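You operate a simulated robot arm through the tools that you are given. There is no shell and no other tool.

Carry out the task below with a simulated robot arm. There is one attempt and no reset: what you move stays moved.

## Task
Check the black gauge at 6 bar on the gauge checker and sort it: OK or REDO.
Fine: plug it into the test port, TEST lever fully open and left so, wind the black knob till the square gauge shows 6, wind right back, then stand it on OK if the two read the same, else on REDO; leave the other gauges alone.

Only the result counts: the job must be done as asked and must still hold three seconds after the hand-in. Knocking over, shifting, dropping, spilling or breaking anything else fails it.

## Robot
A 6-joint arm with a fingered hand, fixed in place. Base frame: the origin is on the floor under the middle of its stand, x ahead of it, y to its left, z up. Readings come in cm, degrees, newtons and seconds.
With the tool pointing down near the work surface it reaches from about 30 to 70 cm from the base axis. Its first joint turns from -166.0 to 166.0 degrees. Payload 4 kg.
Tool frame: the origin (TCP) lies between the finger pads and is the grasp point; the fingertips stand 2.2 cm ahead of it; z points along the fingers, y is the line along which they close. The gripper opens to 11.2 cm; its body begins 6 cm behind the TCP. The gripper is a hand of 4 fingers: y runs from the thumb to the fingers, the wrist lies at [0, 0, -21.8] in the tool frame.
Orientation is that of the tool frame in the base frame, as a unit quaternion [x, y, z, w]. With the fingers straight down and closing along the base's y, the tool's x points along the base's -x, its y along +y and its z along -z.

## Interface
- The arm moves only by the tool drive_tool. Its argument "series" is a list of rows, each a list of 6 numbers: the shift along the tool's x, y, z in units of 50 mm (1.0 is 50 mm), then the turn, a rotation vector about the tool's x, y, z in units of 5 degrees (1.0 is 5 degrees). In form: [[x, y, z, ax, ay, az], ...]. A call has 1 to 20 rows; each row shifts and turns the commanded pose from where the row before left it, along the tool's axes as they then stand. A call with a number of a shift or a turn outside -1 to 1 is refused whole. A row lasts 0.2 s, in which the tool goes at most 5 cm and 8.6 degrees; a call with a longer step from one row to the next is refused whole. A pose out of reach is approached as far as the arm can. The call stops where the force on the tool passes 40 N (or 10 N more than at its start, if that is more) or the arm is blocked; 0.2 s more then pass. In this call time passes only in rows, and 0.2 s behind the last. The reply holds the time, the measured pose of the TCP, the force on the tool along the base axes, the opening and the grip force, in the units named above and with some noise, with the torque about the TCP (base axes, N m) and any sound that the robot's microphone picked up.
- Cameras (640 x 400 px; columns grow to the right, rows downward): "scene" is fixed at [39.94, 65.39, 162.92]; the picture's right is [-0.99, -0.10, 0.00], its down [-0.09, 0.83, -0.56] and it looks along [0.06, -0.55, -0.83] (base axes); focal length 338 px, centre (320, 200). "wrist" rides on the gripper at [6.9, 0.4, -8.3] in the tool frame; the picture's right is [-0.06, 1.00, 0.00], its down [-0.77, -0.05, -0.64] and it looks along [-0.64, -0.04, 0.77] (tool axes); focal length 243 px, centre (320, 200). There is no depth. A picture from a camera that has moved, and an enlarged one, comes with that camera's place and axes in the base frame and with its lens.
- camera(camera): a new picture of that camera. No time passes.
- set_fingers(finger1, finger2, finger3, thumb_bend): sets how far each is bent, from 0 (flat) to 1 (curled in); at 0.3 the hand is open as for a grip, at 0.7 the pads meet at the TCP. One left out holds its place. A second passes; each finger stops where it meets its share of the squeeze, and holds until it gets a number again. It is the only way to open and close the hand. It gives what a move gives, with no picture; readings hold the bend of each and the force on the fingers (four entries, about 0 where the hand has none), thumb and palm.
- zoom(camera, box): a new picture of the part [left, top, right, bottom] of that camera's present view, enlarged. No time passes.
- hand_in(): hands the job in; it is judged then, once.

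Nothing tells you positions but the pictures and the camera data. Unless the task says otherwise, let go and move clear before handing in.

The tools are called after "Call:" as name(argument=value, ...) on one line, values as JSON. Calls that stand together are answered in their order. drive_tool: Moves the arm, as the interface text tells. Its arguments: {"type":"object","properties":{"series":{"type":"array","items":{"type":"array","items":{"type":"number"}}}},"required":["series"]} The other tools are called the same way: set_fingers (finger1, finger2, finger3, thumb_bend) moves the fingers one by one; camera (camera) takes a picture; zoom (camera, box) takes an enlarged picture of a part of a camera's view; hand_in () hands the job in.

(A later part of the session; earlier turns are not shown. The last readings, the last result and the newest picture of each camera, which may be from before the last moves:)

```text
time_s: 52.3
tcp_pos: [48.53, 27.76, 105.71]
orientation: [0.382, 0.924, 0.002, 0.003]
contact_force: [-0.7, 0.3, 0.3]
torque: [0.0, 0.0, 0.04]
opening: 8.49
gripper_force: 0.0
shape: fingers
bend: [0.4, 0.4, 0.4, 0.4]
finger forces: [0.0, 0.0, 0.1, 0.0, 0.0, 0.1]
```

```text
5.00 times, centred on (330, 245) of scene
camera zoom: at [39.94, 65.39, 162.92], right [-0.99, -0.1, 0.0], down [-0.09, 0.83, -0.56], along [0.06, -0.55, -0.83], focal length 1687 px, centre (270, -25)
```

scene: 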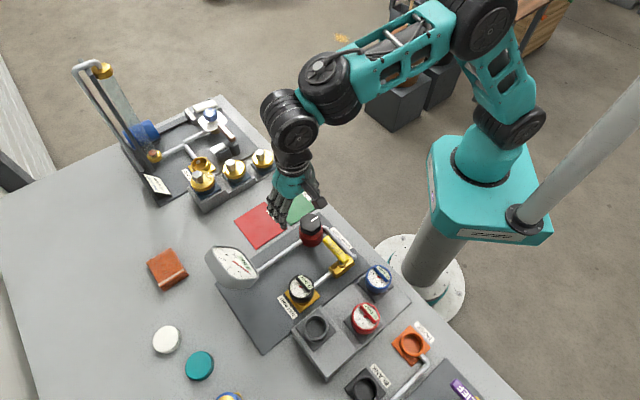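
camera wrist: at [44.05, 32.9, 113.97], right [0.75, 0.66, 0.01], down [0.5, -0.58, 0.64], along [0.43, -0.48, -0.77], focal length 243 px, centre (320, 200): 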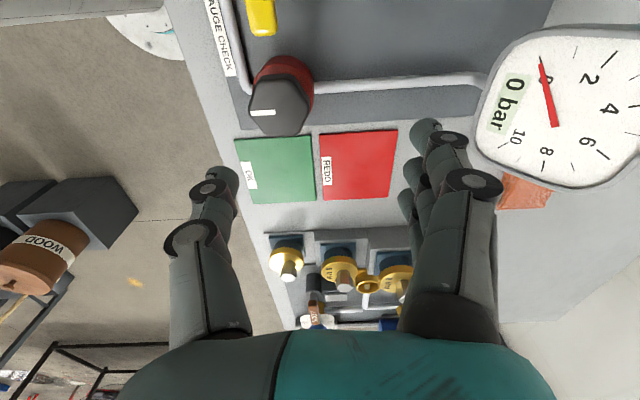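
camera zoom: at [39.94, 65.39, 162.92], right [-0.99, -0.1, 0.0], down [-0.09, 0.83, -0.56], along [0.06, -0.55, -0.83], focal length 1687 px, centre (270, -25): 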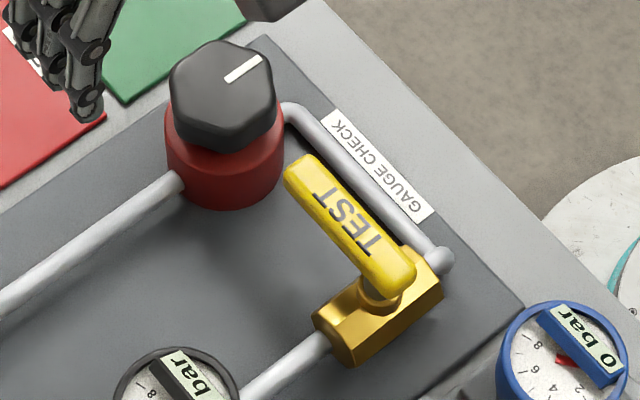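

The black gauge sits exactly like the others, so it is fully seated. Next is the TEST lever: I'll hover above its handle and measure it.

Call:
drive_tool(series=[[0.78, -0.35, 0, 0, 0, 0], [0.78, -0.35, 0, 0, 0, 0], [0, 0, 0.7, 0.04, 0.02, 0], [0, 0, 0, 0, 0, 0]])

Call:
camera(camera="wrist")

Call:
zoom(camera="wrist", box=[220, 60, 420, 260])

Call:
zoom(camera="scene", box=[290, 205, 390, 285])

```text
time_s: 53.3
tcp_pos: [40.86, 30.77, 102.05]
orientation: [0.382, 0.924, 0.0, 0.001]
contact_force: [0.7, 0.3, 0.9]
torque: [-0.02, 0.0, -0.05]
opening: 8.5
gripper_force: 0.2
shape: fingers
bend: [0.4, 0.4, 0.4, 0.4]
finger forces: [0.0, 0.1, 0.0, 0.0, 0.1, 0.0]
```

```text
taken
camera wrist: at [36.13, 35.91, 110.38], right [0.75, 0.66, 0.0], down [0.51, -0.58, 0.64], along [0.43, -0.48, -0.77], focal length 243 px, centre (320, 200)
```

wrist: 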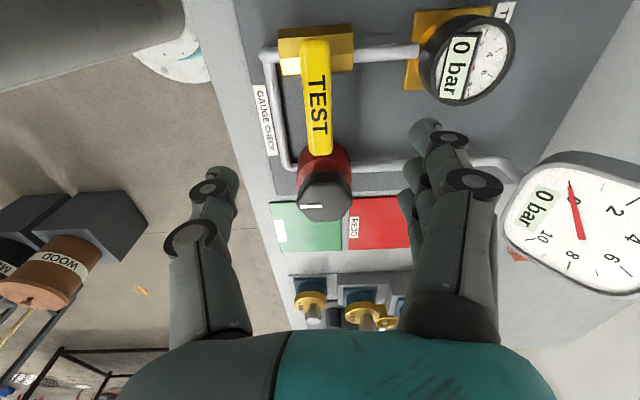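

```text
2.00 times, centred on (320, 160) of wrist
camera zoom: at [36.13, 35.91, 110.38], right [0.75, 0.66, 0.0], down [0.51, -0.58, 0.64], along [0.43, -0.48, -0.77], focal length 485 px, centre (320, 280)
```

zoom: 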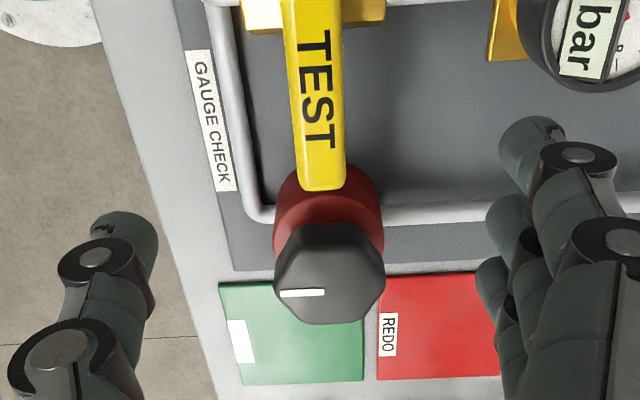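

```text
5.00 times, centred on (340, 245) of scene
camera zoom: at [39.94, 65.39, 162.92], right [-0.99, -0.1, 0.0], down [-0.09, 0.83, -0.56], along [0.06, -0.55, -0.83], focal length 1687 px, centre (220, -25)
```

zoom: 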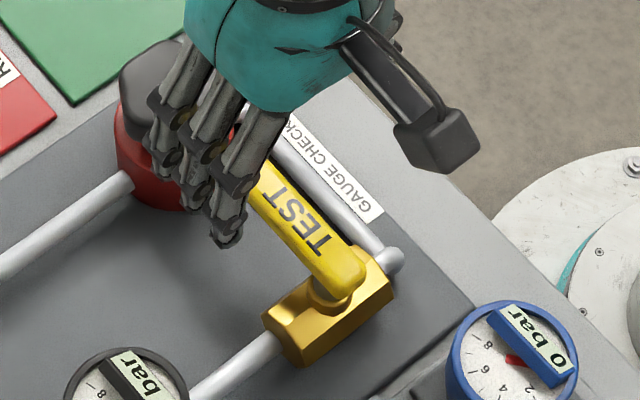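

I'm centred over the lever handle (f≈50.5, top z≈93), with the knob well clear. I'll lower so the fingers straddle the handle.

Call:
drive_tool(series=[[0, 0, 0.5, 0, 0, 0], [0, 0, 0.5, 0, 0, 0], [0, 0, 0.4, 0, 0, 0], [0, 0, 0, 0, 0, 0]])

Call:
camera(camera="wrist")

Call:
zoom(camera="scene", box=[290, 205, 390, 285])

```text
time_s: 54.3
tcp_pos: [40.84, 30.72, 95.08]
orientation: [0.383, 0.924, 0.001, 0.001]
contact_force: [-0.3, 0.5, -0.4]
torque: [-0.01, -0.01, 0.02]
opening: 8.5
gripper_force: 0.0
shape: fingers
bend: [0.4, 0.4, 0.4, 0.4]
finger forces: [0.0, 0.1, 0.0, 0.0, 0.0, 0.0]
```

```text
taken
camera wrist: at [36.16, 35.95, 103.3], right [0.75, 0.66, 0.0], down [0.51, -0.58, 0.64], along [0.43, -0.48, -0.77], focal length 243 px, centre (320, 200)
```

wrist: 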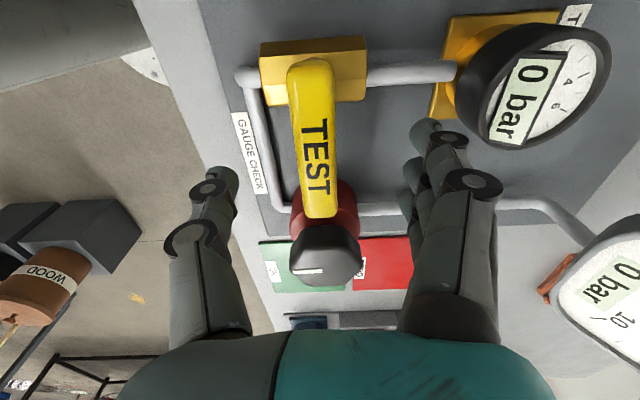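

```text
5.00 times, centred on (340, 245) of scene
camera zoom: at [39.94, 65.39, 162.92], right [-0.99, -0.1, 0.0], down [-0.09, 0.83, -0.56], along [0.06, -0.55, -0.83], focal length 1687 px, centre (220, -25)
```

zoom: 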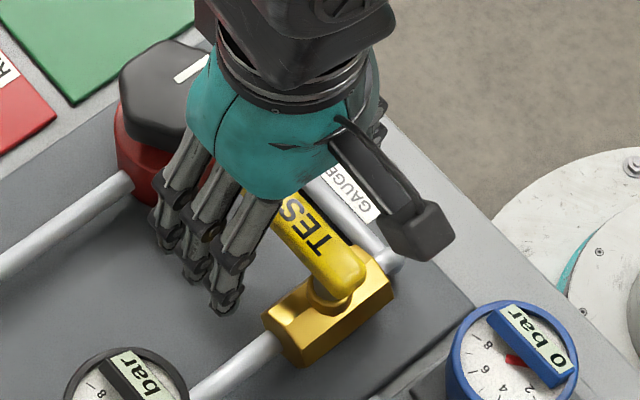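

The fingers straddle the handle. I'll come down another 0.8 cm and close gently around it.

Call:
drive_tool(series=[[0, 0, 0.15, 0, 0, 0], [0, 0, 0, 0, 0, 0]])

Call:
set_fingers(finger1=0.58, finger2=0.58, finger3=0.58, thumb_bend=0.58)

Call:
zoom(camera="wrist", box=[170, 30, 470, 280])

```text
time_s: 54.9
tcp_pos: [40.69, 30.76, 94.3]
orientation: [0.383, 0.924, 0.0, 0.001]
contact_force: [0.3, -0.1, -0.5]
torque: [-0.01, 0.02, 0.01]
opening: 8.52
gripper_force: 0.0
shape: fingers
bend: [0.4, 0.4, 0.4, 0.4]
finger forces: [0.1, 0.0, 0.0, 0.0, 0.1, 0.1]
```

```text
time_s: 55.9
tcp_pos: [40.75, 30.8, 94.33]
orientation: [0.383, 0.924, 0.0, 0.001]
contact_force: [0.4, -0.5, 0.3]
torque: [0.03, -0.03, 0.01]
opening: 3.93
gripper_force: 0.0
shape: fingers
bend: [0.57, 0.57, 0.57, 0.57]
finger forces: [0.0, 0.0, 0.1, 0.0, 0.1, 0.0]
```

```text
1.60 times, centred on (320, 155) of wrist
camera zoom: at [36.15, 35.96, 102.58], right [0.75, 0.66, 0.0], down [0.51, -0.58, 0.64], along [0.43, -0.48, -0.77], focal length 388 px, centre (320, 272)
```

zoom: 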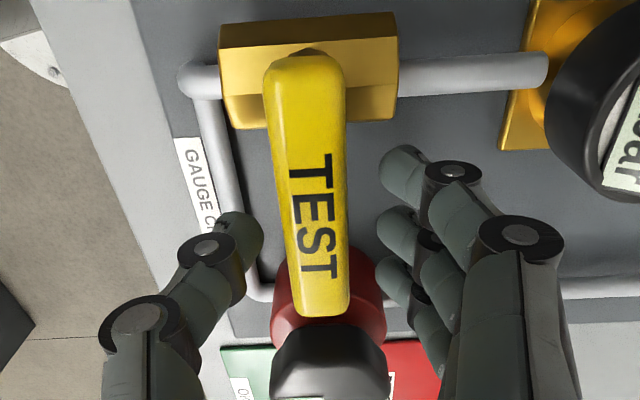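

There's about 1 cm free on each side, so I'll close further until the handle is lightly held.

Call:
set_fingers(finger1=0.63, finger2=0.63, finger3=0.63, thumb_bend=0.63)

Call:
zoom(camera="wrist", box=[170, 30, 470, 280])

```text
time_s: 56.9
tcp_pos: [40.75, 30.78, 94.22]
orientation: [0.383, 0.924, 0.0, 0.002]
contact_force: [0.5, -0.1, 0.4]
torque: [0.03, -0.01, 0.04]
opening: 2.45
gripper_force: 0.1
shape: fingers
bend: [0.63, 0.63, 0.63, 0.63]
finger forces: [0.0, 0.0, 0.0, 0.1, 0.3, 0.0]
```

```text
1.60 times, centred on (320, 155) of wrist
camera zoom: at [36.15, 35.96, 102.57], right [0.75, 0.66, 0.0], down [0.51, -0.58, 0.64], along [0.43, -0.48, -0.77], focal length 388 px, centre (320, 272)
```

zoom: 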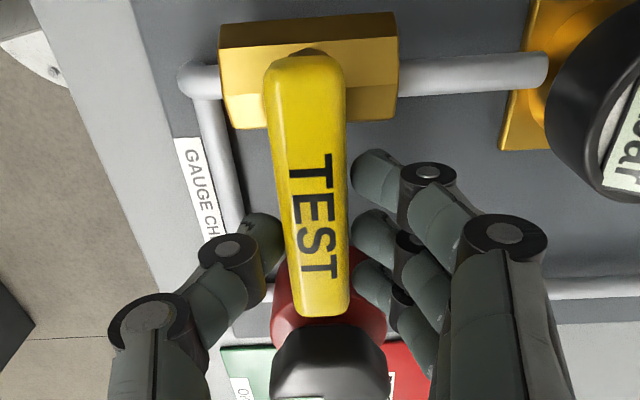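

The handle is caged with the thumb just touching. I'll try turning it about its pivot toward the port by 10° and watch the force.

Call:
drive_tool(series=[[0.001, 0.05, 0, 0, 0, -1], [0.001, 0.05, 0, 0, 0, -1], [0, 0, 0, 0, 0, 0]])

Call:
zoom(camera="wrist", box=[170, 30, 470, 280])

Call:
zoom(camera="scene", box=[290, 205, 390, 285])

```text
time_s: 57.7
tcp_pos: [41.06, 31.27, 94.34]
orientation: [0.3, 0.954, 0.001, 0.001]
contact_force: [-5.1, -1.0, 0.7]
torque: [-0.05, 0.12, -0.05]
opening: 2.72
gripper_force: 2.3
shape: fingers
bend: [0.63, 0.63, 0.63, 0.62]
finger forces: [0.0, 0.0, 0.0, 0.1, 4.7, 0.1]
```

```text
1.60 times, centred on (320, 155) of wrist
camera zoom: at [35.61, 35.47, 102.54], right [0.62, 0.78, 0.0], down [0.6, -0.48, 0.64], along [0.5, -0.4, -0.77], focal length 388 px, centre (320, 272)
```

zoom: 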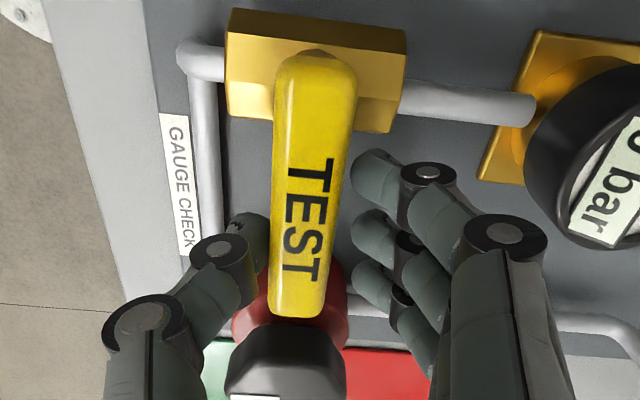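

```text
5.00 times, centred on (340, 245) of scene
camera zoom: at [39.94, 65.39, 162.92], right [-0.99, -0.1, 0.0], down [-0.09, 0.83, -0.56], along [0.06, -0.55, -0.83], focal length 1687 px, centre (220, -25)
```

zoom: 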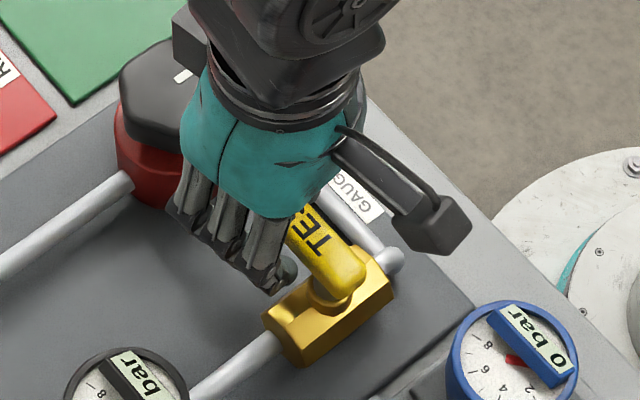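

The thumb is pushing with about 5 N and the lever may have started to turn. I'll go another 10° and check.

Call:
drive_tool(series=[[0.001, 0.05, 0, 0, 0, -1], [0.001, 0.05, 0, 0, 0, -1], [0, 0, 0, 0, 0, 0]])

Call:
zoom(camera="wrist", box=[170, 30, 470, 280])

Call:
zoom(camera="scene", box=[290, 205, 390, 285])

```text
time_s: 58.5
tcp_pos: [41.33, 31.5, 94.4]
orientation: [0.216, 0.976, 0.0, 0.001]
contact_force: [-13.7, -2.0, 2.3]
torque: [-0.09, 0.24, -0.27]
opening: 3.16
gripper_force: 5.7
shape: fingers
bend: [0.63, 0.63, 0.63, 0.6]
finger forces: [0.0, 0.0, 0.0, 0.1, 10.8, 0.0]
```

```text
1.60 times, centred on (320, 155) of wrist
camera zoom: at [35.16, 34.87, 102.55], right [0.48, 0.88, 0.0], down [0.67, -0.37, 0.64], along [0.57, -0.31, -0.77], focal length 388 px, centre (320, 272)
```

zoom: 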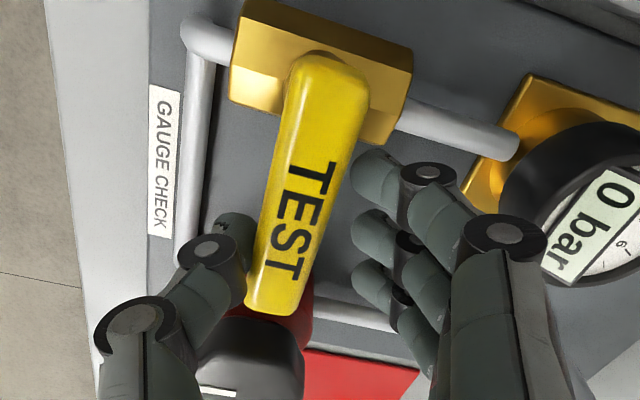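

```text
5.00 times, centred on (340, 245) of scene
camera zoom: at [39.94, 65.39, 162.92], right [-0.99, -0.1, 0.0], down [-0.09, 0.83, -0.56], along [0.06, -0.55, -0.83], focal length 1687 px, centre (220, -25)
```

zoom: 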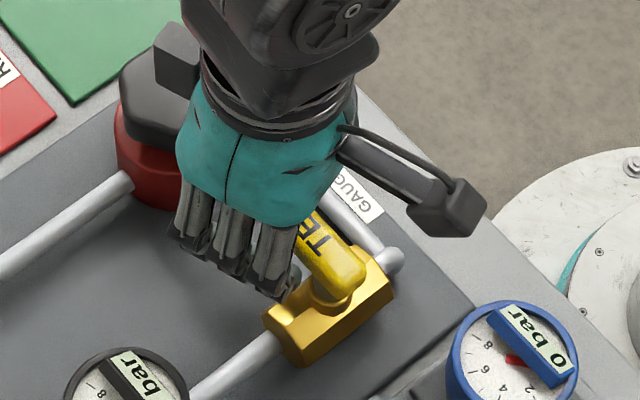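

The lever hasn't moved with 11 N toward the port, so that looks like its stop. I'll go back to neutral and try the other way.

Call:
drive_tool(series=[[0.002, -0.05, 0, 0, 0, 1], [0.002, -0.05, 0, 0, 0, 1], [0.002, -0.05, 0, 0, 0, 1], [0.002, -0.05, 0, 0, 0, 1], [0, 0, 0, 0, 0, 0]])

Call:
drive_tool(series=[[0.002, -0.05, 0, 0, 0, 1], [0.002, -0.05, 0, 0, 0, 1], [0.002, -0.05, 0, 0, 0, 1], [0, 0, 0, 0, 0, 0]])

Call:
zoom(camera="wrist", box=[170, 30, 470, 280])

Call:
zoom(camera="scene", box=[290, 205, 390, 285])

```text
time_s: 59.7
tcp_pos: [40.78, 30.84, 94.24]
orientation: [0.382, 0.924, 0.002, 0.001]
contact_force: [-1.1, -0.7, 0.1]
torque: [0.01, -0.01, 0.01]
opening: 2.46
gripper_force: 0.4
shape: fingers
bend: [0.63, 0.63, 0.63, 0.63]
finger forces: [0.0, 0.0, 0.1, 0.0, 0.4, 0.0]
```

```text
time_s: 60.7
tcp_pos: [40.1, 30.41, 94.32]
orientation: [0.5, 0.866, 0.002, 0.0]
contact_force: [0.3, 0.1, 0.8]
torque: [0.04, -0.02, 0.0]
opening: 2.42
gripper_force: 0.5
shape: fingers
bend: [0.63, 0.63, 0.62, 0.63]
finger forces: [0.1, 0.0, 0.5, 0.0, 0.1, 0.1]
```

```text
1.60 times, centred on (320, 155) of wrist
camera zoom: at [37.11, 36.52, 102.57], right [0.9, 0.44, 0.0], down [0.34, -0.69, 0.64], along [0.29, -0.57, -0.77], focal length 388 px, centre (320, 272)
```

zoom: 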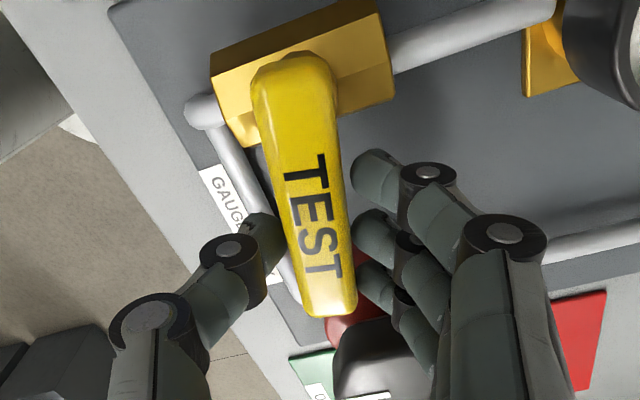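

```text
5.00 times, centred on (340, 245) of scene
camera zoom: at [39.94, 65.39, 162.92], right [-0.99, -0.1, 0.0], down [-0.09, 0.83, -0.56], along [0.06, -0.55, -0.83], focal length 1687 px, centre (220, -25)
```

zoom: 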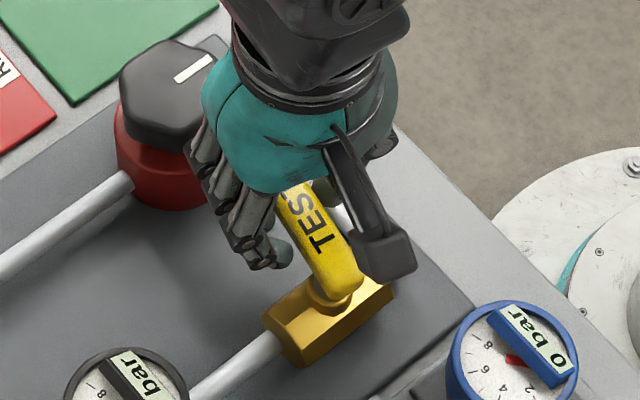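

The lever now follows easily toward me with almost no force, so that's the opening direction. I'll continue turning.

Call:
drive_tool(series=[[0.002, -0.05, 0, 0, 0, 1], [0.002, -0.05, 0, 0, 0, 1], [0.002, -0.05, 0, 0, 0, 1], [0.002, -0.05, 0, 0, 0, 1], [0.002, -0.05, 0, 0, 0, 1], [0.002, -0.05, 0, 0, 0, 1], [0, 0, 0, 0, 0, 0]])

Call:
zoom(camera="wrist", box=[170, 30, 470, 280])

Call:
zoom(camera="scene", box=[290, 205, 390, 285])

```text
time_s: 62.3
tcp_pos: [38.78, 29.83, 94.33]
orientation: [0.706, 0.708, 0.001, 0.0]
contact_force: [0.0, -0.9, 0.5]
torque: [-0.04, -0.04, 0.01]
opening: 2.42
gripper_force: 0.7
shape: fingers
bend: [0.63, 0.63, 0.62, 0.63]
finger forces: [0.1, 0.0, 0.7, 0.0, 0.9, 0.0]
```

```text
1.60 times, centred on (320, 155) of wrist
camera zoom: at [39.19, 36.8, 102.57], right [1.0, -0.06, 0.0], down [-0.05, -0.77, 0.64], along [-0.04, -0.64, -0.77], focal length 388 px, centre (320, 272)
```

zoom: 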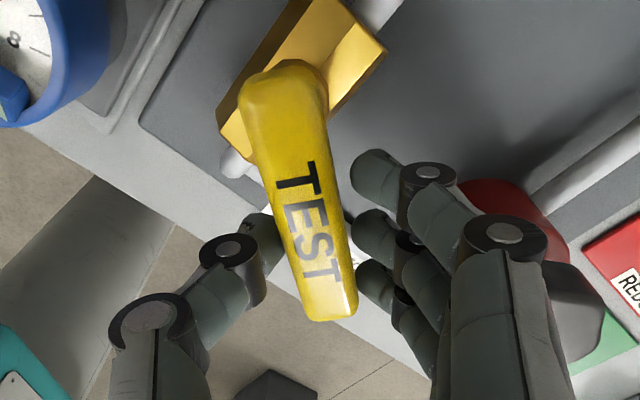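

```text
5.00 times, centred on (340, 245) of scene
camera zoom: at [39.94, 65.39, 162.92], right [-0.99, -0.1, 0.0], down [-0.09, 0.83, -0.56], along [0.06, -0.55, -0.83], focal length 1687 px, centre (220, -25)
```

zoom: 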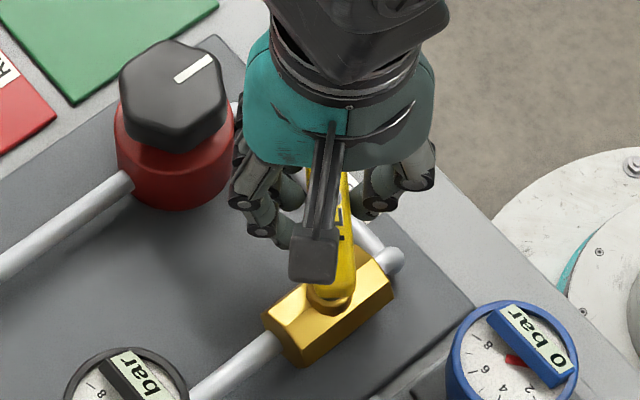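

The lever is at about 40° and turning freely. Continuing.

Call:
drive_tool(series=[[0.002, -0.05, 0, 0, 0, 1], [0.002, -0.05, 0, 0, 0, 1], [0.002, -0.05, 0, 0, 0, 1], [0.002, -0.05, 0, 0, 0, 1], [0.002, -0.05, 0, 0, 0, 1], [0.002, -0.05, 0, 0, 0, 1], [0, 0, 0, 0, 0, 0]])

Call:
zoom(camera="wrist", box=[170, 30, 470, 280])

Call:
zoom(camera="scene", box=[290, 205, 390, 285])

```text
time_s: 63.9
tcp_pos: [37.31, 30.27, 94.24]
orientation: [0.866, 0.501, 0.001, 0.0]
contact_force: [-0.8, -1.1, 0.5]
torque: [0.0, 0.0, 0.06]
opening: 2.47
gripper_force: 0.8
shape: fingers
bend: [0.63, 0.63, 0.62, 0.63]
finger forces: [0.0, 0.0, 0.8, 0.1, 1.2, 0.0]
```

```text
1.60 times, centred on (320, 155) of wrist
camera zoom: at [41.16, 36.06, 102.56], right [0.83, -0.55, 0.0], down [-0.43, -0.64, 0.64], along [-0.35, -0.53, -0.77], focal length 388 px, centre (320, 272)
```

zoom: 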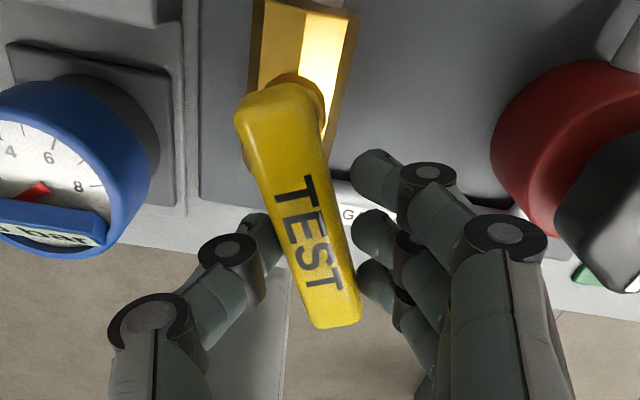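

```text
5.00 times, centred on (340, 245) of scene
camera zoom: at [39.94, 65.39, 162.92], right [-0.99, -0.1, 0.0], down [-0.09, 0.83, -0.56], along [0.06, -0.55, -0.83], focal length 1687 px, centre (220, -25)
```

zoom: 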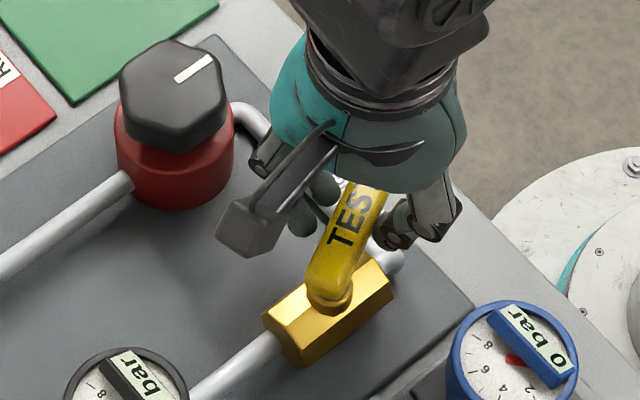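

About two thirds of the way. I'll continue with a slight extra shift so the fingers keep pushing the handle round.

Call:
drive_tool(series=[[0.002, -0.08, 0, 0, 0, 1], [0.002, -0.08, 0, 0, 0, 1], [0.002, -0.08, 0, 0, 0, 1], [0, 0, 0, 0, 0, 0]])

Call:
zoom(camera="wrist", box=[170, 30, 470, 280])

Call:
zoom(camera="scene", box=[290, 205, 390, 285])

```text
time_s: 64.9
tcp_pos: [36.39, 31.05, 94.3]
orientation: [0.924, 0.383, 0.002, 0.0]
contact_force: [-0.3, -0.2, -0.7]
torque: [0.03, 0.02, -0.03]
opening: 2.47
gripper_force: 0.1
shape: fingers
bend: [0.63, 0.63, 0.63, 0.63]
finger forces: [0.0, 0.1, 0.0, 0.0, 0.9, 0.0]
```

```text
1.60 times, centred on (320, 155) of wrist
camera zoom: at [41.59, 35.6, 102.59], right [0.66, -0.75, 0.0], down [-0.58, -0.51, 0.64], along [-0.48, -0.42, -0.77], focal length 388 px, centre (320, 272)
```

zoom: 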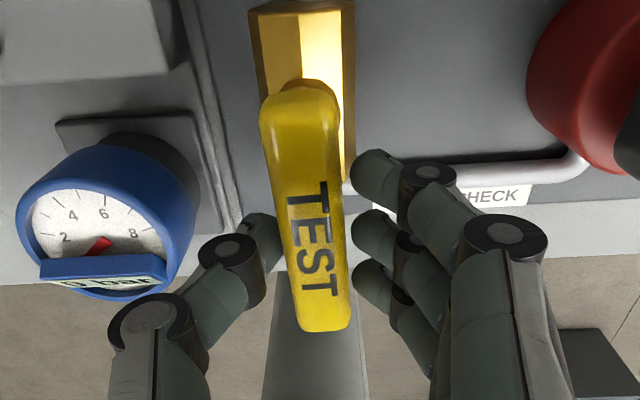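

```text
5.00 times, centred on (340, 245) of scene
camera zoom: at [39.94, 65.39, 162.92], right [-0.99, -0.1, 0.0], down [-0.09, 0.83, -0.56], along [0.06, -0.55, -0.83], focal length 1687 px, centre (220, -25)
```

zoom: 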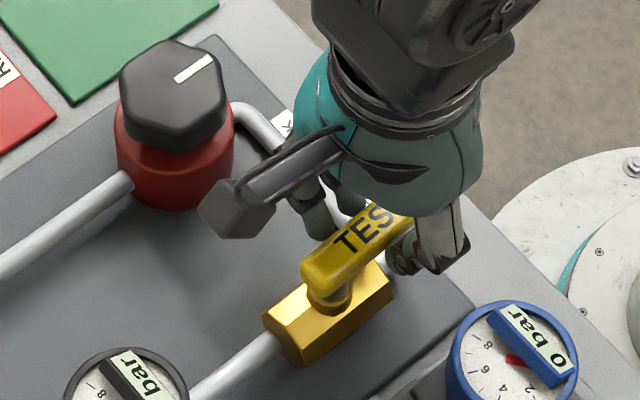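

The lever is now nearly in line with the pipe. I'll push a bit further until it meets its stop, so it's fully open.

Call:
drive_tool(series=[[0, -0.1, 0, 0, 0, 0], [0, -0.08, 0, 0, 0, 0], [0, 0, 0, 0, 0, 0]])

Call:
zoom(camera="wrist", box=[170, 30, 470, 280])

```text
time_s: 65.7
tcp_pos: [35.68, 31.69, 94.24]
orientation: [0.924, 0.383, 0.002, 0.0]
contact_force: [5.5, -5.5, 2.3]
torque: [-0.1, -0.17, 0.01]
opening: 2.79
gripper_force: 4.0
shape: fingers
bend: [0.6, 0.6, 0.6, 0.63]
finger forces: [2.7, 2.6, 2.6, 0.0, 0.0, 0.0]
```

```text
1.60 times, centred on (320, 155) of wrist
camera zoom: at [40.95, 36.17, 102.61], right [0.66, -0.75, 0.0], down [-0.58, -0.51, 0.64], along [-0.48, -0.42, -0.77], focal length 388 px, centre (320, 272)
```

zoom: 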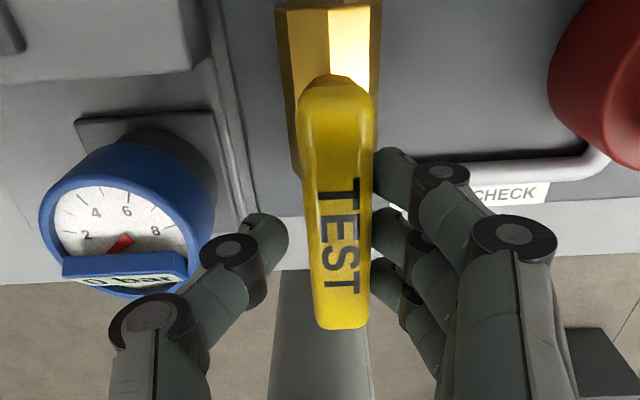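

All three fingers now press evenly and the handle has stopped in line with the pipe, so it's fully open. I'll ease off, open the fingers slightly away from the blue gauge and rise straight up.

Call:
drive_tool(series=[[0, 0.1, 0, 0, 0, 0], [0, 0, 0, 0, 0, 0]])

Call:
set_fingers(finger1=0.54, finger2=0.54, finger3=0.54, thumb_bend=0.58)

Call:
zoom(camera="wrist", box=[170, 30, 470, 280])

```text
time_s: 66.3
tcp_pos: [36.04, 31.42, 94.27]
orientation: [0.923, 0.384, 0.001, 0.0]
contact_force: [1.4, -1.6, -0.6]
torque: [0.0, -0.02, -0.02]
opening: 2.49
gripper_force: 0.4
shape: fingers
bend: [0.62, 0.62, 0.62, 0.63]
finger forces: [0.4, 0.4, 0.4, 0.0, 0.0, 0.0]
```

```text
time_s: 67.3
tcp_pos: [36.12, 31.41, 94.33]
orientation: [0.924, 0.382, 0.001, 0.001]
contact_force: [0.4, 0.3, -0.1]
torque: [-0.01, -0.03, 0.03]
opening: 4.2
gripper_force: 0.0
shape: fingers
bend: [0.54, 0.54, 0.54, 0.57]
finger forces: [0.0, 0.0, 0.1, 0.1, 0.1, 0.1]
```

```text
1.60 times, centred on (320, 155) of wrist
camera zoom: at [41.26, 35.85, 102.59], right [0.66, -0.75, 0.0], down [-0.58, -0.51, 0.64], along [-0.48, -0.42, -0.77], focal length 388 px, centre (320, 272)
```

zoom: 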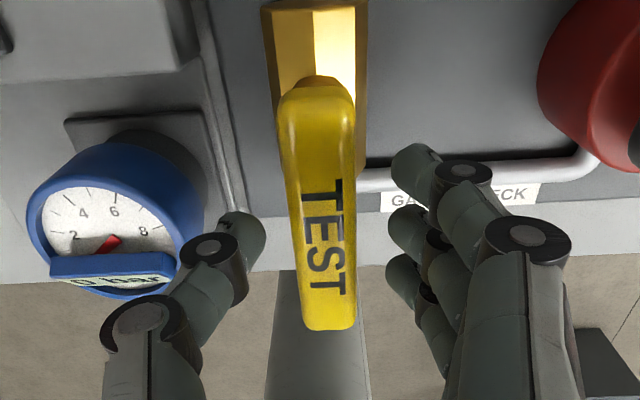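

Free on both sides. Rising and checking the lever.

Call:
drive_tool(series=[[0, 0, -0.4, 0, 0, 0], [0, 0, -0.8, 0, 0, 0], [0, 0, -0.8, 0, 0, 0], [0, 0, -0.6, 0, 0, 0], [0, 0, 0, 0, 0, 0]])

Call:
zoom(camera="scene", box=[290, 205, 390, 285])

Call:
zoom(camera="wrist", box=[170, 0, 470, 200])

```text
time_s: 68.5
tcp_pos: [36.1, 31.34, 107.43]
orientation: [0.924, 0.383, 0.001, 0.0]
contact_force: [0.1, 0.2, -0.7]
torque: [0.0, -0.01, 0.0]
opening: 4.2
gripper_force: 0.0
shape: fingers
bend: [0.54, 0.54, 0.54, 0.57]
finger forces: [0.1, 0.1, 0.0, 0.0, 0.1, 0.0]
```

```text
5.00 times, centred on (340, 245) of scene
camera zoom: at [39.94, 65.39, 162.92], right [-0.99, -0.1, 0.0], down [-0.09, 0.83, -0.56], along [0.06, -0.55, -0.83], focal length 1687 px, centre (220, -25)
```

zoom: 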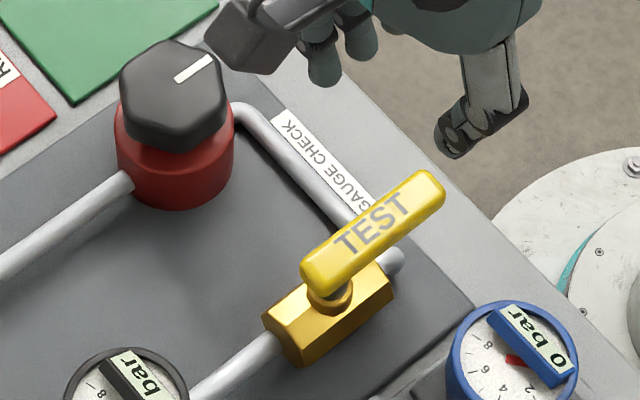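

```text
2.00 times, centred on (320, 100) of wrist
camera zoom: at [41.22, 35.86, 115.67], right [0.66, -0.75, 0.0], down [-0.58, -0.51, 0.64], along [-0.48, -0.42, -0.77], focal length 485 px, centre (320, 400)
```

zoom: 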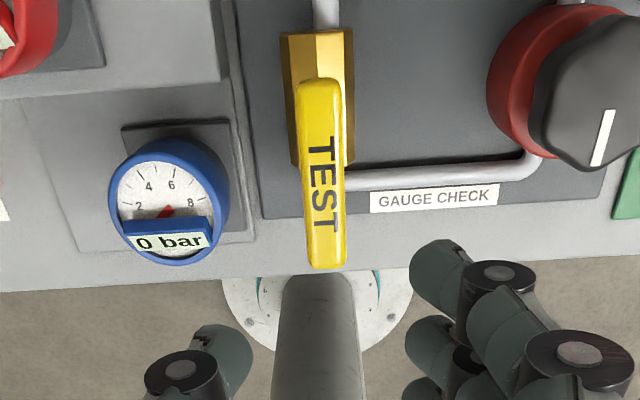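

The lever is now in line with the pipe, so the valve is open. Next is the black knob: I'll move above it and measure.

Call:
drive_tool(series=[[0.16, 0.783, 0, 0, 0, 0], [0.16, 0.783, 0, 0, 0, 0], [0.16, 0.783, 0, 0, 0, 0], [0, 0, 0.5, 0, 0, 0], [0, 0, 0, 0, 0, 0]])

Call:
camera(camera="wrist")

Call:
zoom(camera="wrist", box=[240, 80, 400, 240])

Call:
zoom(camera="scene", box=[180, 180, 360, 310])

```text
time_s: 69.7
tcp_pos: [46.04, 24.65, 104.75]
orientation: [0.924, 0.383, 0.001, 0.0]
contact_force: [-0.6, 0.2, 0.6]
torque: [-0.02, 0.02, 0.01]
opening: 4.18
gripper_force: 0.0
shape: fingers
bend: [0.54, 0.54, 0.54, 0.57]
finger forces: [0.0, 0.0, 0.0, 0.0, 0.0, 0.1]
```

```text
taken
camera wrist: at [51.24, 29.27, 113.11], right [0.66, -0.75, 0.0], down [-0.58, -0.51, 0.64], along [-0.48, -0.42, -0.77], focal length 243 px, centre (320, 200)
```

wrist: 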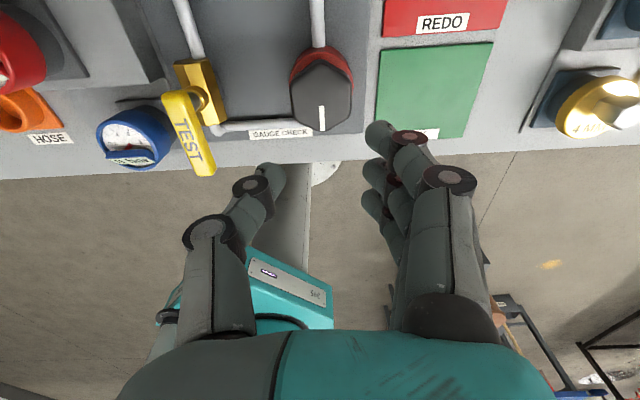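

```text
2.50 times, centred on (320, 160) of wrist
camera zoom: at [51.24, 29.27, 113.11], right [0.66, -0.75, 0.0], down [-0.58, -0.51, 0.64], along [-0.48, -0.42, -0.77], focal length 606 px, centre (320, 300)
```

zoom: 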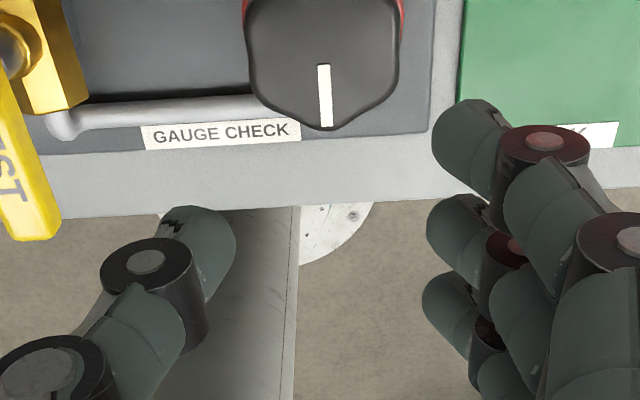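

```text
3.08 times, centred on (270, 245) of scene
camera zoom: at [39.94, 65.39, 162.92], right [-0.99, -0.1, 0.0], down [-0.09, 0.83, -0.56], along [0.06, -0.55, -0.83], focal length 1038 px, centre (474, 62)
```

zoom: 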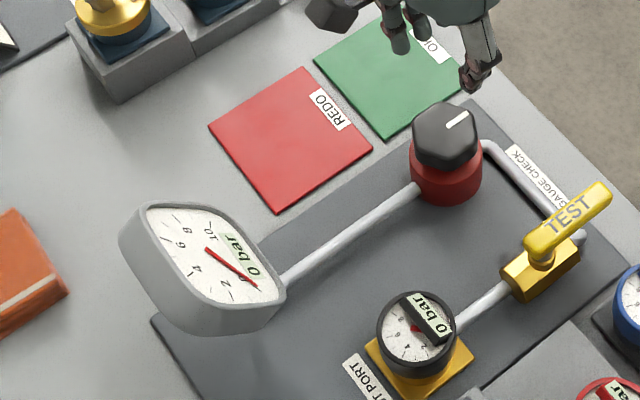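

The knob axis is near (50.55, -15.1) with its top at about z 92. I'll centre over it, open the fingers and lower most of the way.

Call:
set_fingers(finger1=0.4, finger2=0.4, finger3=0.4, thumb_bend=0.4)

Call:
drive_tool(series=[[0.1, 0, 0.4, 0, 0, 0], [0, 0, 0.6, 0, 0, 0], [0, 0, 0.6, 0, 0, 0], [0, 0, 0, 0, 0, 0]])

Call:
zoom(camera="wrist", box=[120, 50, 520, 300])

Call:
zoom(camera="scene", box=[280, 190, 360, 260])

```text
time_s: 70.7
tcp_pos: [46.04, 24.72, 104.78]
orientation: [0.924, 0.383, 0.002, 0.0]
contact_force: [-0.2, 0.5, -0.3]
torque: [-0.01, 0.03, 0.02]
opening: 8.5
gripper_force: 0.1
shape: fingers
bend: [0.4, 0.4, 0.4, 0.4]
finger forces: [0.1, 0.0, 0.0, 0.1, 0.1, 0.0]
```

```text
time_s: 71.7
tcp_pos: [46.37, 25.19, 96.9]
orientation: [0.924, 0.383, 0.001, 0.0]
contact_force: [0.9, 0.2, 0.6]
torque: [-0.01, 0.01, 0.01]
opening: 8.49
gripper_force: 0.0
shape: fingers
bend: [0.4, 0.4, 0.4, 0.4]
finger forces: [0.0, 0.0, 0.0, 0.0, 0.0, 0.0]
```

```text
1.60 times, centred on (320, 175) of wrist
camera zoom: at [51.58, 29.69, 105.16], right [0.66, -0.75, 0.0], down [-0.58, -0.51, 0.64], along [-0.48, -0.42, -0.77], focal length 388 px, centre (320, 240)
```

zoom: 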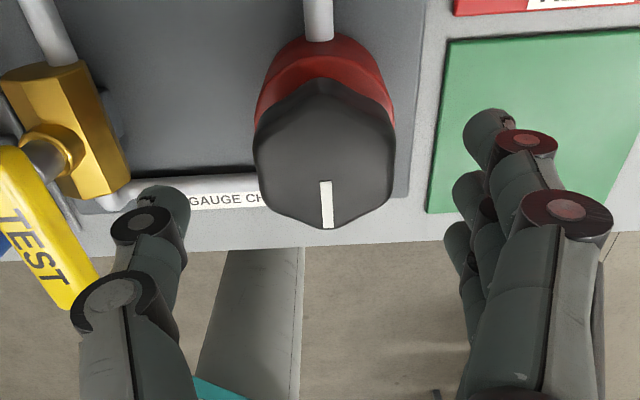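

```text
5.71 times, centred on (320, 225) of scene
camera zoom: at [39.94, 65.39, 162.92], right [-0.99, -0.1, 0.0], down [-0.09, 0.83, -0.56], along [0.06, -0.55, -0.83], focal length 1928 px, centre (320, 57)
```

zoom: 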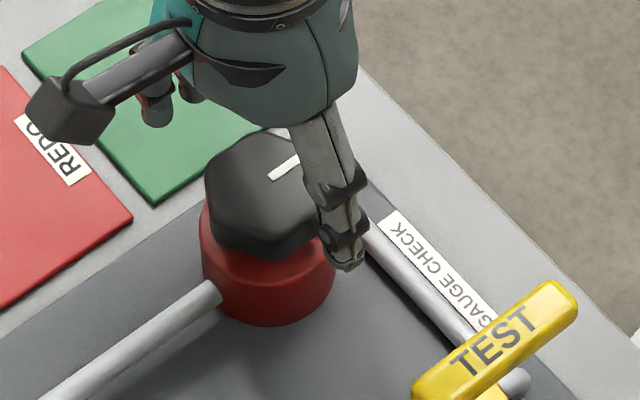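

I'll zoom in on the knob to fix its height and centre before gripping.

Call:
zoom(camera="wrist", box=[265, 60, 385, 200])

Call:
zoom(camera="scene", box=[295, 205, 335, 245])

```text
2.86 times, centred on (325, 130) of wrist
camera zoom: at [51.58, 29.69, 105.16], right [0.66, -0.75, 0.0], down [-0.58, -0.51, 0.64], along [-0.48, -0.42, -0.77], focal length 693 px, centre (306, 400)
```

zoom: 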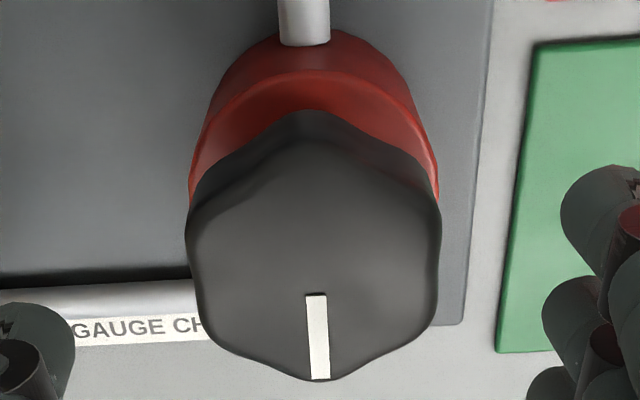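

```text
10.00 times, centred on (315, 225) of scene
camera zoom: at [39.94, 65.39, 162.92], right [-0.99, -0.1, 0.0], down [-0.09, 0.83, -0.56], along [0.06, -0.55, -0.83], focal length 3375 px, centre (370, -50)
```

zoom: 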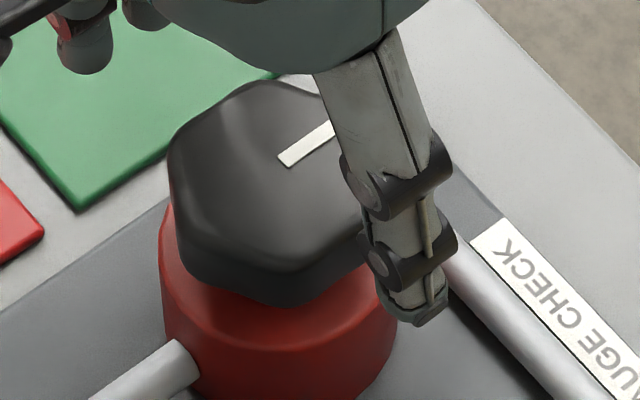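

I'll lower another 2 cm and re-measure from closer.

Call:
drive_tool(series=[[0, 0.02, 0.2, 0, 0, 0], [0, 0, 0.2, 0, 0, 0], [0, 0, 0, 0, 0, 0]])

Call:
zoom(camera="wrist", box=[245, 80, 405, 240])

```text
time_s: 72.5
tcp_pos: [46.47, 25.08, 94.89]
orientation: [0.924, 0.382, 0.001, 0.001]
contact_force: [-0.2, -0.8, 0.4]
torque: [0.04, -0.02, 0.02]
opening: 8.48
gripper_force: 0.1
shape: fingers
bend: [0.4, 0.4, 0.4, 0.4]
finger forces: [0.1, 0.0, 0.0, 0.0, 0.1, 0.0]
```

```text
2.50 times, centred on (325, 160) of wrist
camera zoom: at [51.65, 29.59, 103.13], right [0.66, -0.75, 0.0], down [-0.58, -0.51, 0.64], along [-0.48, -0.42, -0.77], focal length 606 px, centre (308, 300)
```

zoom: 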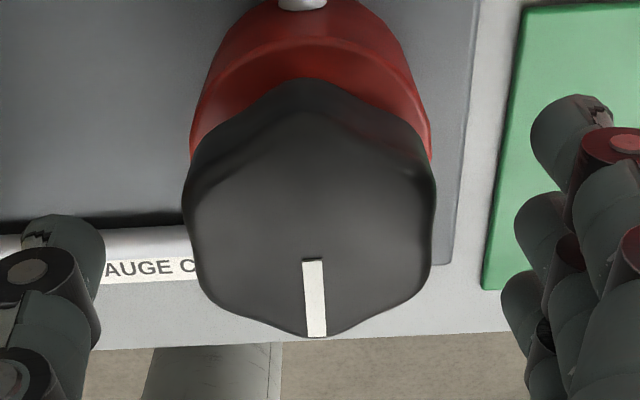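

The knob is now well fixed: centre (50.5, -15.2), top z 93.0, black part about 2 cm tall. I'm centred on it, so I'll lower 0.3 cm and close gently around it.

Call:
drive_tool(series=[[-0.014, 0, 0.05, 0, 0, 0], [0, 0, 0, 0, 0, 0]])

Call:
set_fingers(finger1=0.5, finger2=0.5, finger3=0.5, thumb_bend=0.5)

Call:
zoom(camera="wrist", box=[160, 70, 480, 270])

```text
time_s: 73.1
tcp_pos: [46.33, 24.96, 94.67]
orientation: [0.924, 0.383, 0.002, 0.0]
contact_force: [0.0, -0.1, -0.2]
torque: [-0.01, 0.0, 0.01]
opening: 8.5
gripper_force: 0.0
shape: fingers
bend: [0.4, 0.4, 0.4, 0.4]
finger forces: [0.1, 0.0, 0.1, 0.1, 0.0, 0.0]
```

```text
time_s: 74.1
tcp_pos: [46.43, 24.9, 94.65]
orientation: [0.924, 0.383, 0.001, 0.0]
contact_force: [-0.4, 0.3, -0.2]
torque: [0.01, 0.0, 0.03]
opening: 5.85
gripper_force: 0.2
shape: fingers
bend: [0.5, 0.5, 0.5, 0.5]
finger forces: [0.1, 0.1, 0.0, 0.0, 0.1, 0.0]
```

```text
2.00 times, centred on (320, 170) of wrist
camera zoom: at [51.6, 29.5, 102.88], right [0.66, -0.75, 0.0], down [-0.58, -0.51, 0.64], along [-0.48, -0.42, -0.77], focal length 485 px, centre (320, 260)
```

zoom: 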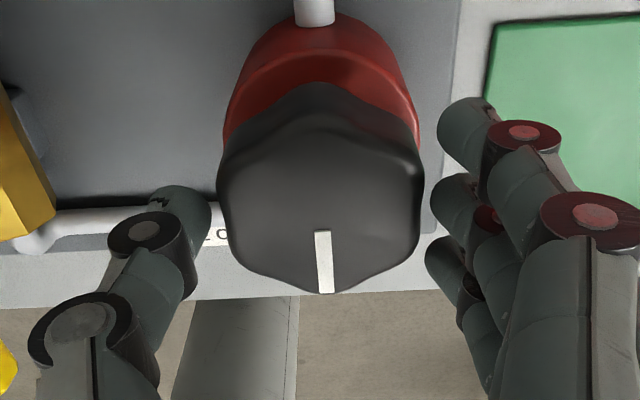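

No contact yet. Closing further.

Call:
set_fingers(finger1=0.57, finger2=0.56, finger3=0.57, thumb_bend=0.56)

Call:
zoom(camera="wrist", box=[160, 70, 480, 270])

```text
time_s: 75.1
tcp_pos: [46.4, 25.0, 94.64]
orientation: [0.924, 0.382, 0.001, 0.0]
contact_force: [-1.3, 0.2, 0.2]
torque: [-0.03, -0.02, 0.0]
opening: 4.5
gripper_force: 2.3
shape: fingers
bend: [0.56, 0.53, 0.56, 0.54]
finger forces: [0.0, 1.9, 0.0, 0.0, 2.4, 0.0]
```

```text
2.00 times, centred on (320, 170) of wrist
camera zoom: at [51.59, 29.5, 102.88], right [0.66, -0.75, 0.0], down [-0.58, -0.51, 0.64], along [-0.48, -0.42, -0.77], focal length 485 px, centre (320, 260)
```

zoom: 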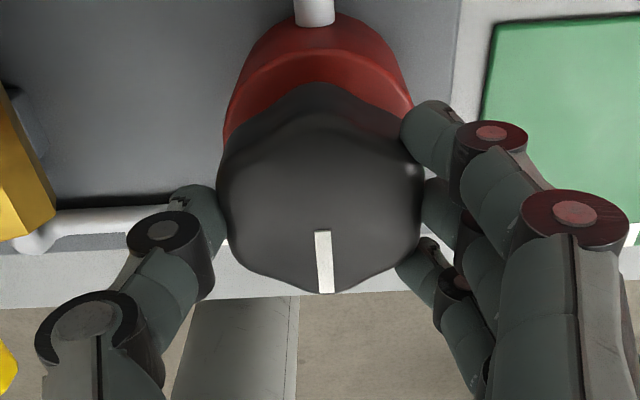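

Middle finger and thumb touch, so I'll close the outer fingers round the knob and then test a small clockwise turn.

Call:
set_fingers(finger1=0.68, finger2=0.62, finger3=0.68, thumb_bend=0.64)

Call:
zoom(camera="scene", box=[200, 235, 270, 295])

```text
time_s: 76.1
tcp_pos: [46.37, 25.03, 94.52]
orientation: [0.924, 0.382, 0.001, 0.0]
contact_force: [5.7, -6.1, -2.5]
torque: [-0.12, -0.08, -0.01]
opening: 4.08
gripper_force: 13.4
shape: fingers
bend: [0.59, 0.54, 0.6, 0.58]
finger forces: [5.9, 5.6, 5.5, 0.0, 9.6, 0.0]
```

```text
6.67 times, centred on (235, 265) of scene
camera zoom: at [39.94, 65.39, 162.92], right [-0.99, -0.1, 0.0], down [-0.09, 0.83, -0.56], along [0.06, -0.55, -0.83], focal length 2250 px, centre (887, -233)
```

zoom: 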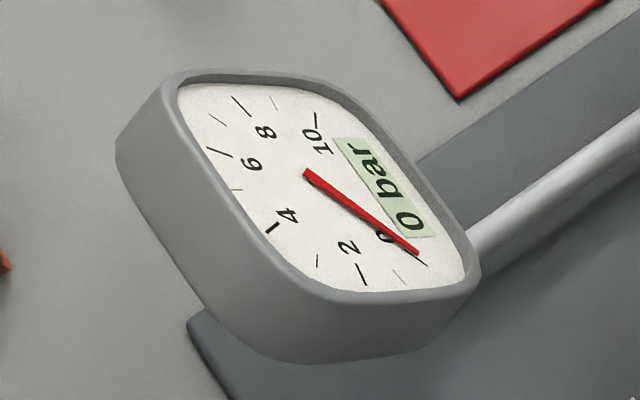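

Gripped at 13 N, with the square gauge readable at 0 bar. Now I'll test a 15° clockwise turn.

Call:
drive_tool(series=[[0, 0, 0, 0, 0, 1], [0, 0, 0, 0, 0, 1], [0, 0, 0, 0, 0, 1], [0, 0, 0, 0, 0, 0]])

Call:
zoom(camera="scene", box=[200, 235, 270, 295])

Call:
zoom(camera="wrist", box=[160, 70, 480, 270])

```text
time_s: 77.1
tcp_pos: [46.51, 24.99, 94.66]
orientation: [0.966, 0.259, 0.003, -0.001]
contact_force: [14.7, 2.0, -0.7]
torque: [0.03, -0.27, 0.68]
opening: 3.83
gripper_force: 18.5
shape: fingers
bend: [0.6, 0.54, 0.6, 0.59]
finger forces: [14.6, 5.9, 5.1, 0.0, 10.7, 0.0]
```

```text
6.67 times, centred on (235, 265) of scene
camera zoom: at [39.94, 65.39, 162.92], right [-0.99, -0.1, 0.0], down [-0.09, 0.83, -0.56], along [0.06, -0.55, -0.83], focal length 2250 px, centre (887, -233)
```

zoom: 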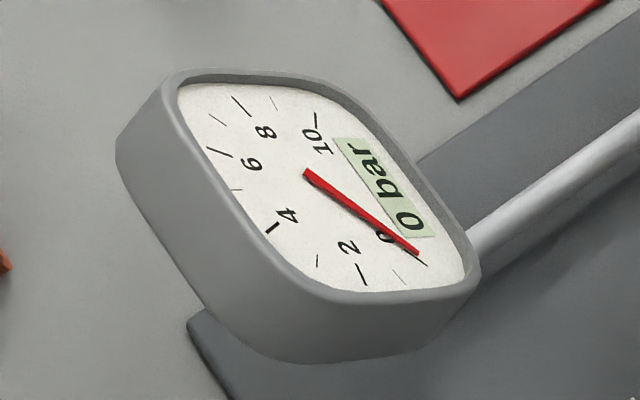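

```text
2.00 times, centred on (320, 170) of wrist
camera zoom: at [52.72, 28.04, 102.92], right [0.44, -0.9, 0.0], down [-0.69, -0.34, 0.64], along [-0.57, -0.28, -0.77], focal length 485 px, centre (320, 260)
```

zoom: 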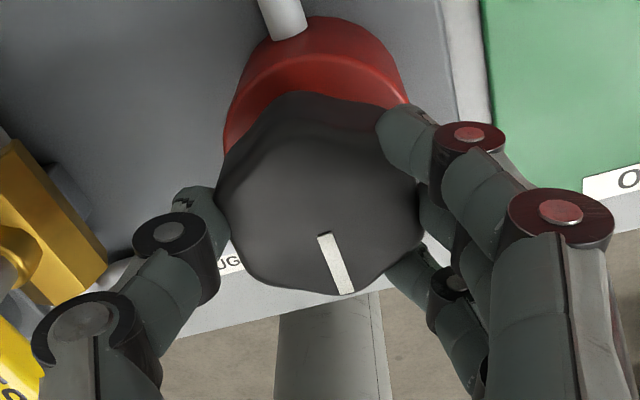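

The knob didn't turn clockwise; it slipped in my fingers as if at its zero stop. I'll go back and try counter-clockwise.

Call:
drive_tool(series=[[0, 0, 0, 0, 0, -1], [0, 0, 0, 0, 0, -1], [0, 0, 0, 0, 0, -1], [0, 0, 0, 0, 0, -1], [0, 0, 0, 0, 0, -1], [0, 0, 0, 0, 0, -1], [0, 0, 0, 0, 0, 0]])

Call:
zoom(camera="scene", box=[200, 235, 270, 295])

Call:
zoom(camera="wrist", box=[160, 70, 480, 270])

```text
time_s: 78.7
tcp_pos: [46.31, 25.01, 94.54]
orientation: [0.866, 0.501, 0.002, 0.0]
contact_force: [14.1, 6.0, 5.9]
torque: [0.09, -0.27, -0.01]
opening: 3.93
gripper_force: 17.3
shape: fingers
bend: [0.6, 0.54, 0.6, 0.59]
finger forces: [11.0, 5.9, 7.5, 0.0, 9.7, 0.0]
```

```text
6.67 times, centred on (235, 265) of scene
camera zoom: at [39.94, 65.39, 162.92], right [-0.99, -0.1, 0.0], down [-0.09, 0.83, -0.56], along [0.06, -0.55, -0.83], focal length 2250 px, centre (887, -233)
```

zoom: 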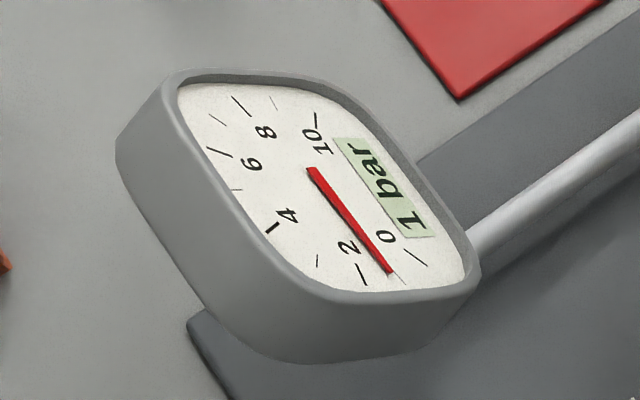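

```text
2.00 times, centred on (320, 170) of wrist
camera zoom: at [50.26, 30.75, 102.85], right [0.83, -0.55, 0.0], down [-0.43, -0.64, 0.64], along [-0.35, -0.53, -0.77], focal length 485 px, centre (320, 260)
```

zoom: 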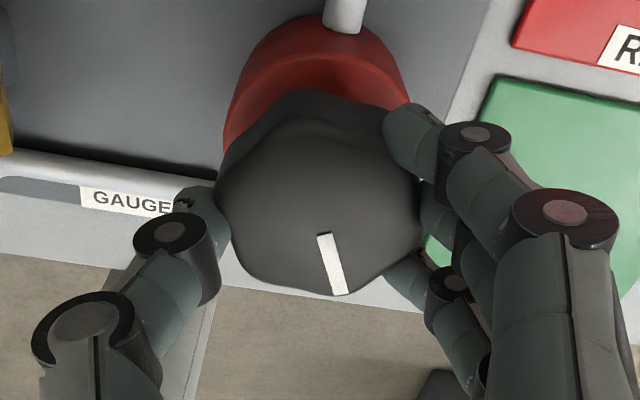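

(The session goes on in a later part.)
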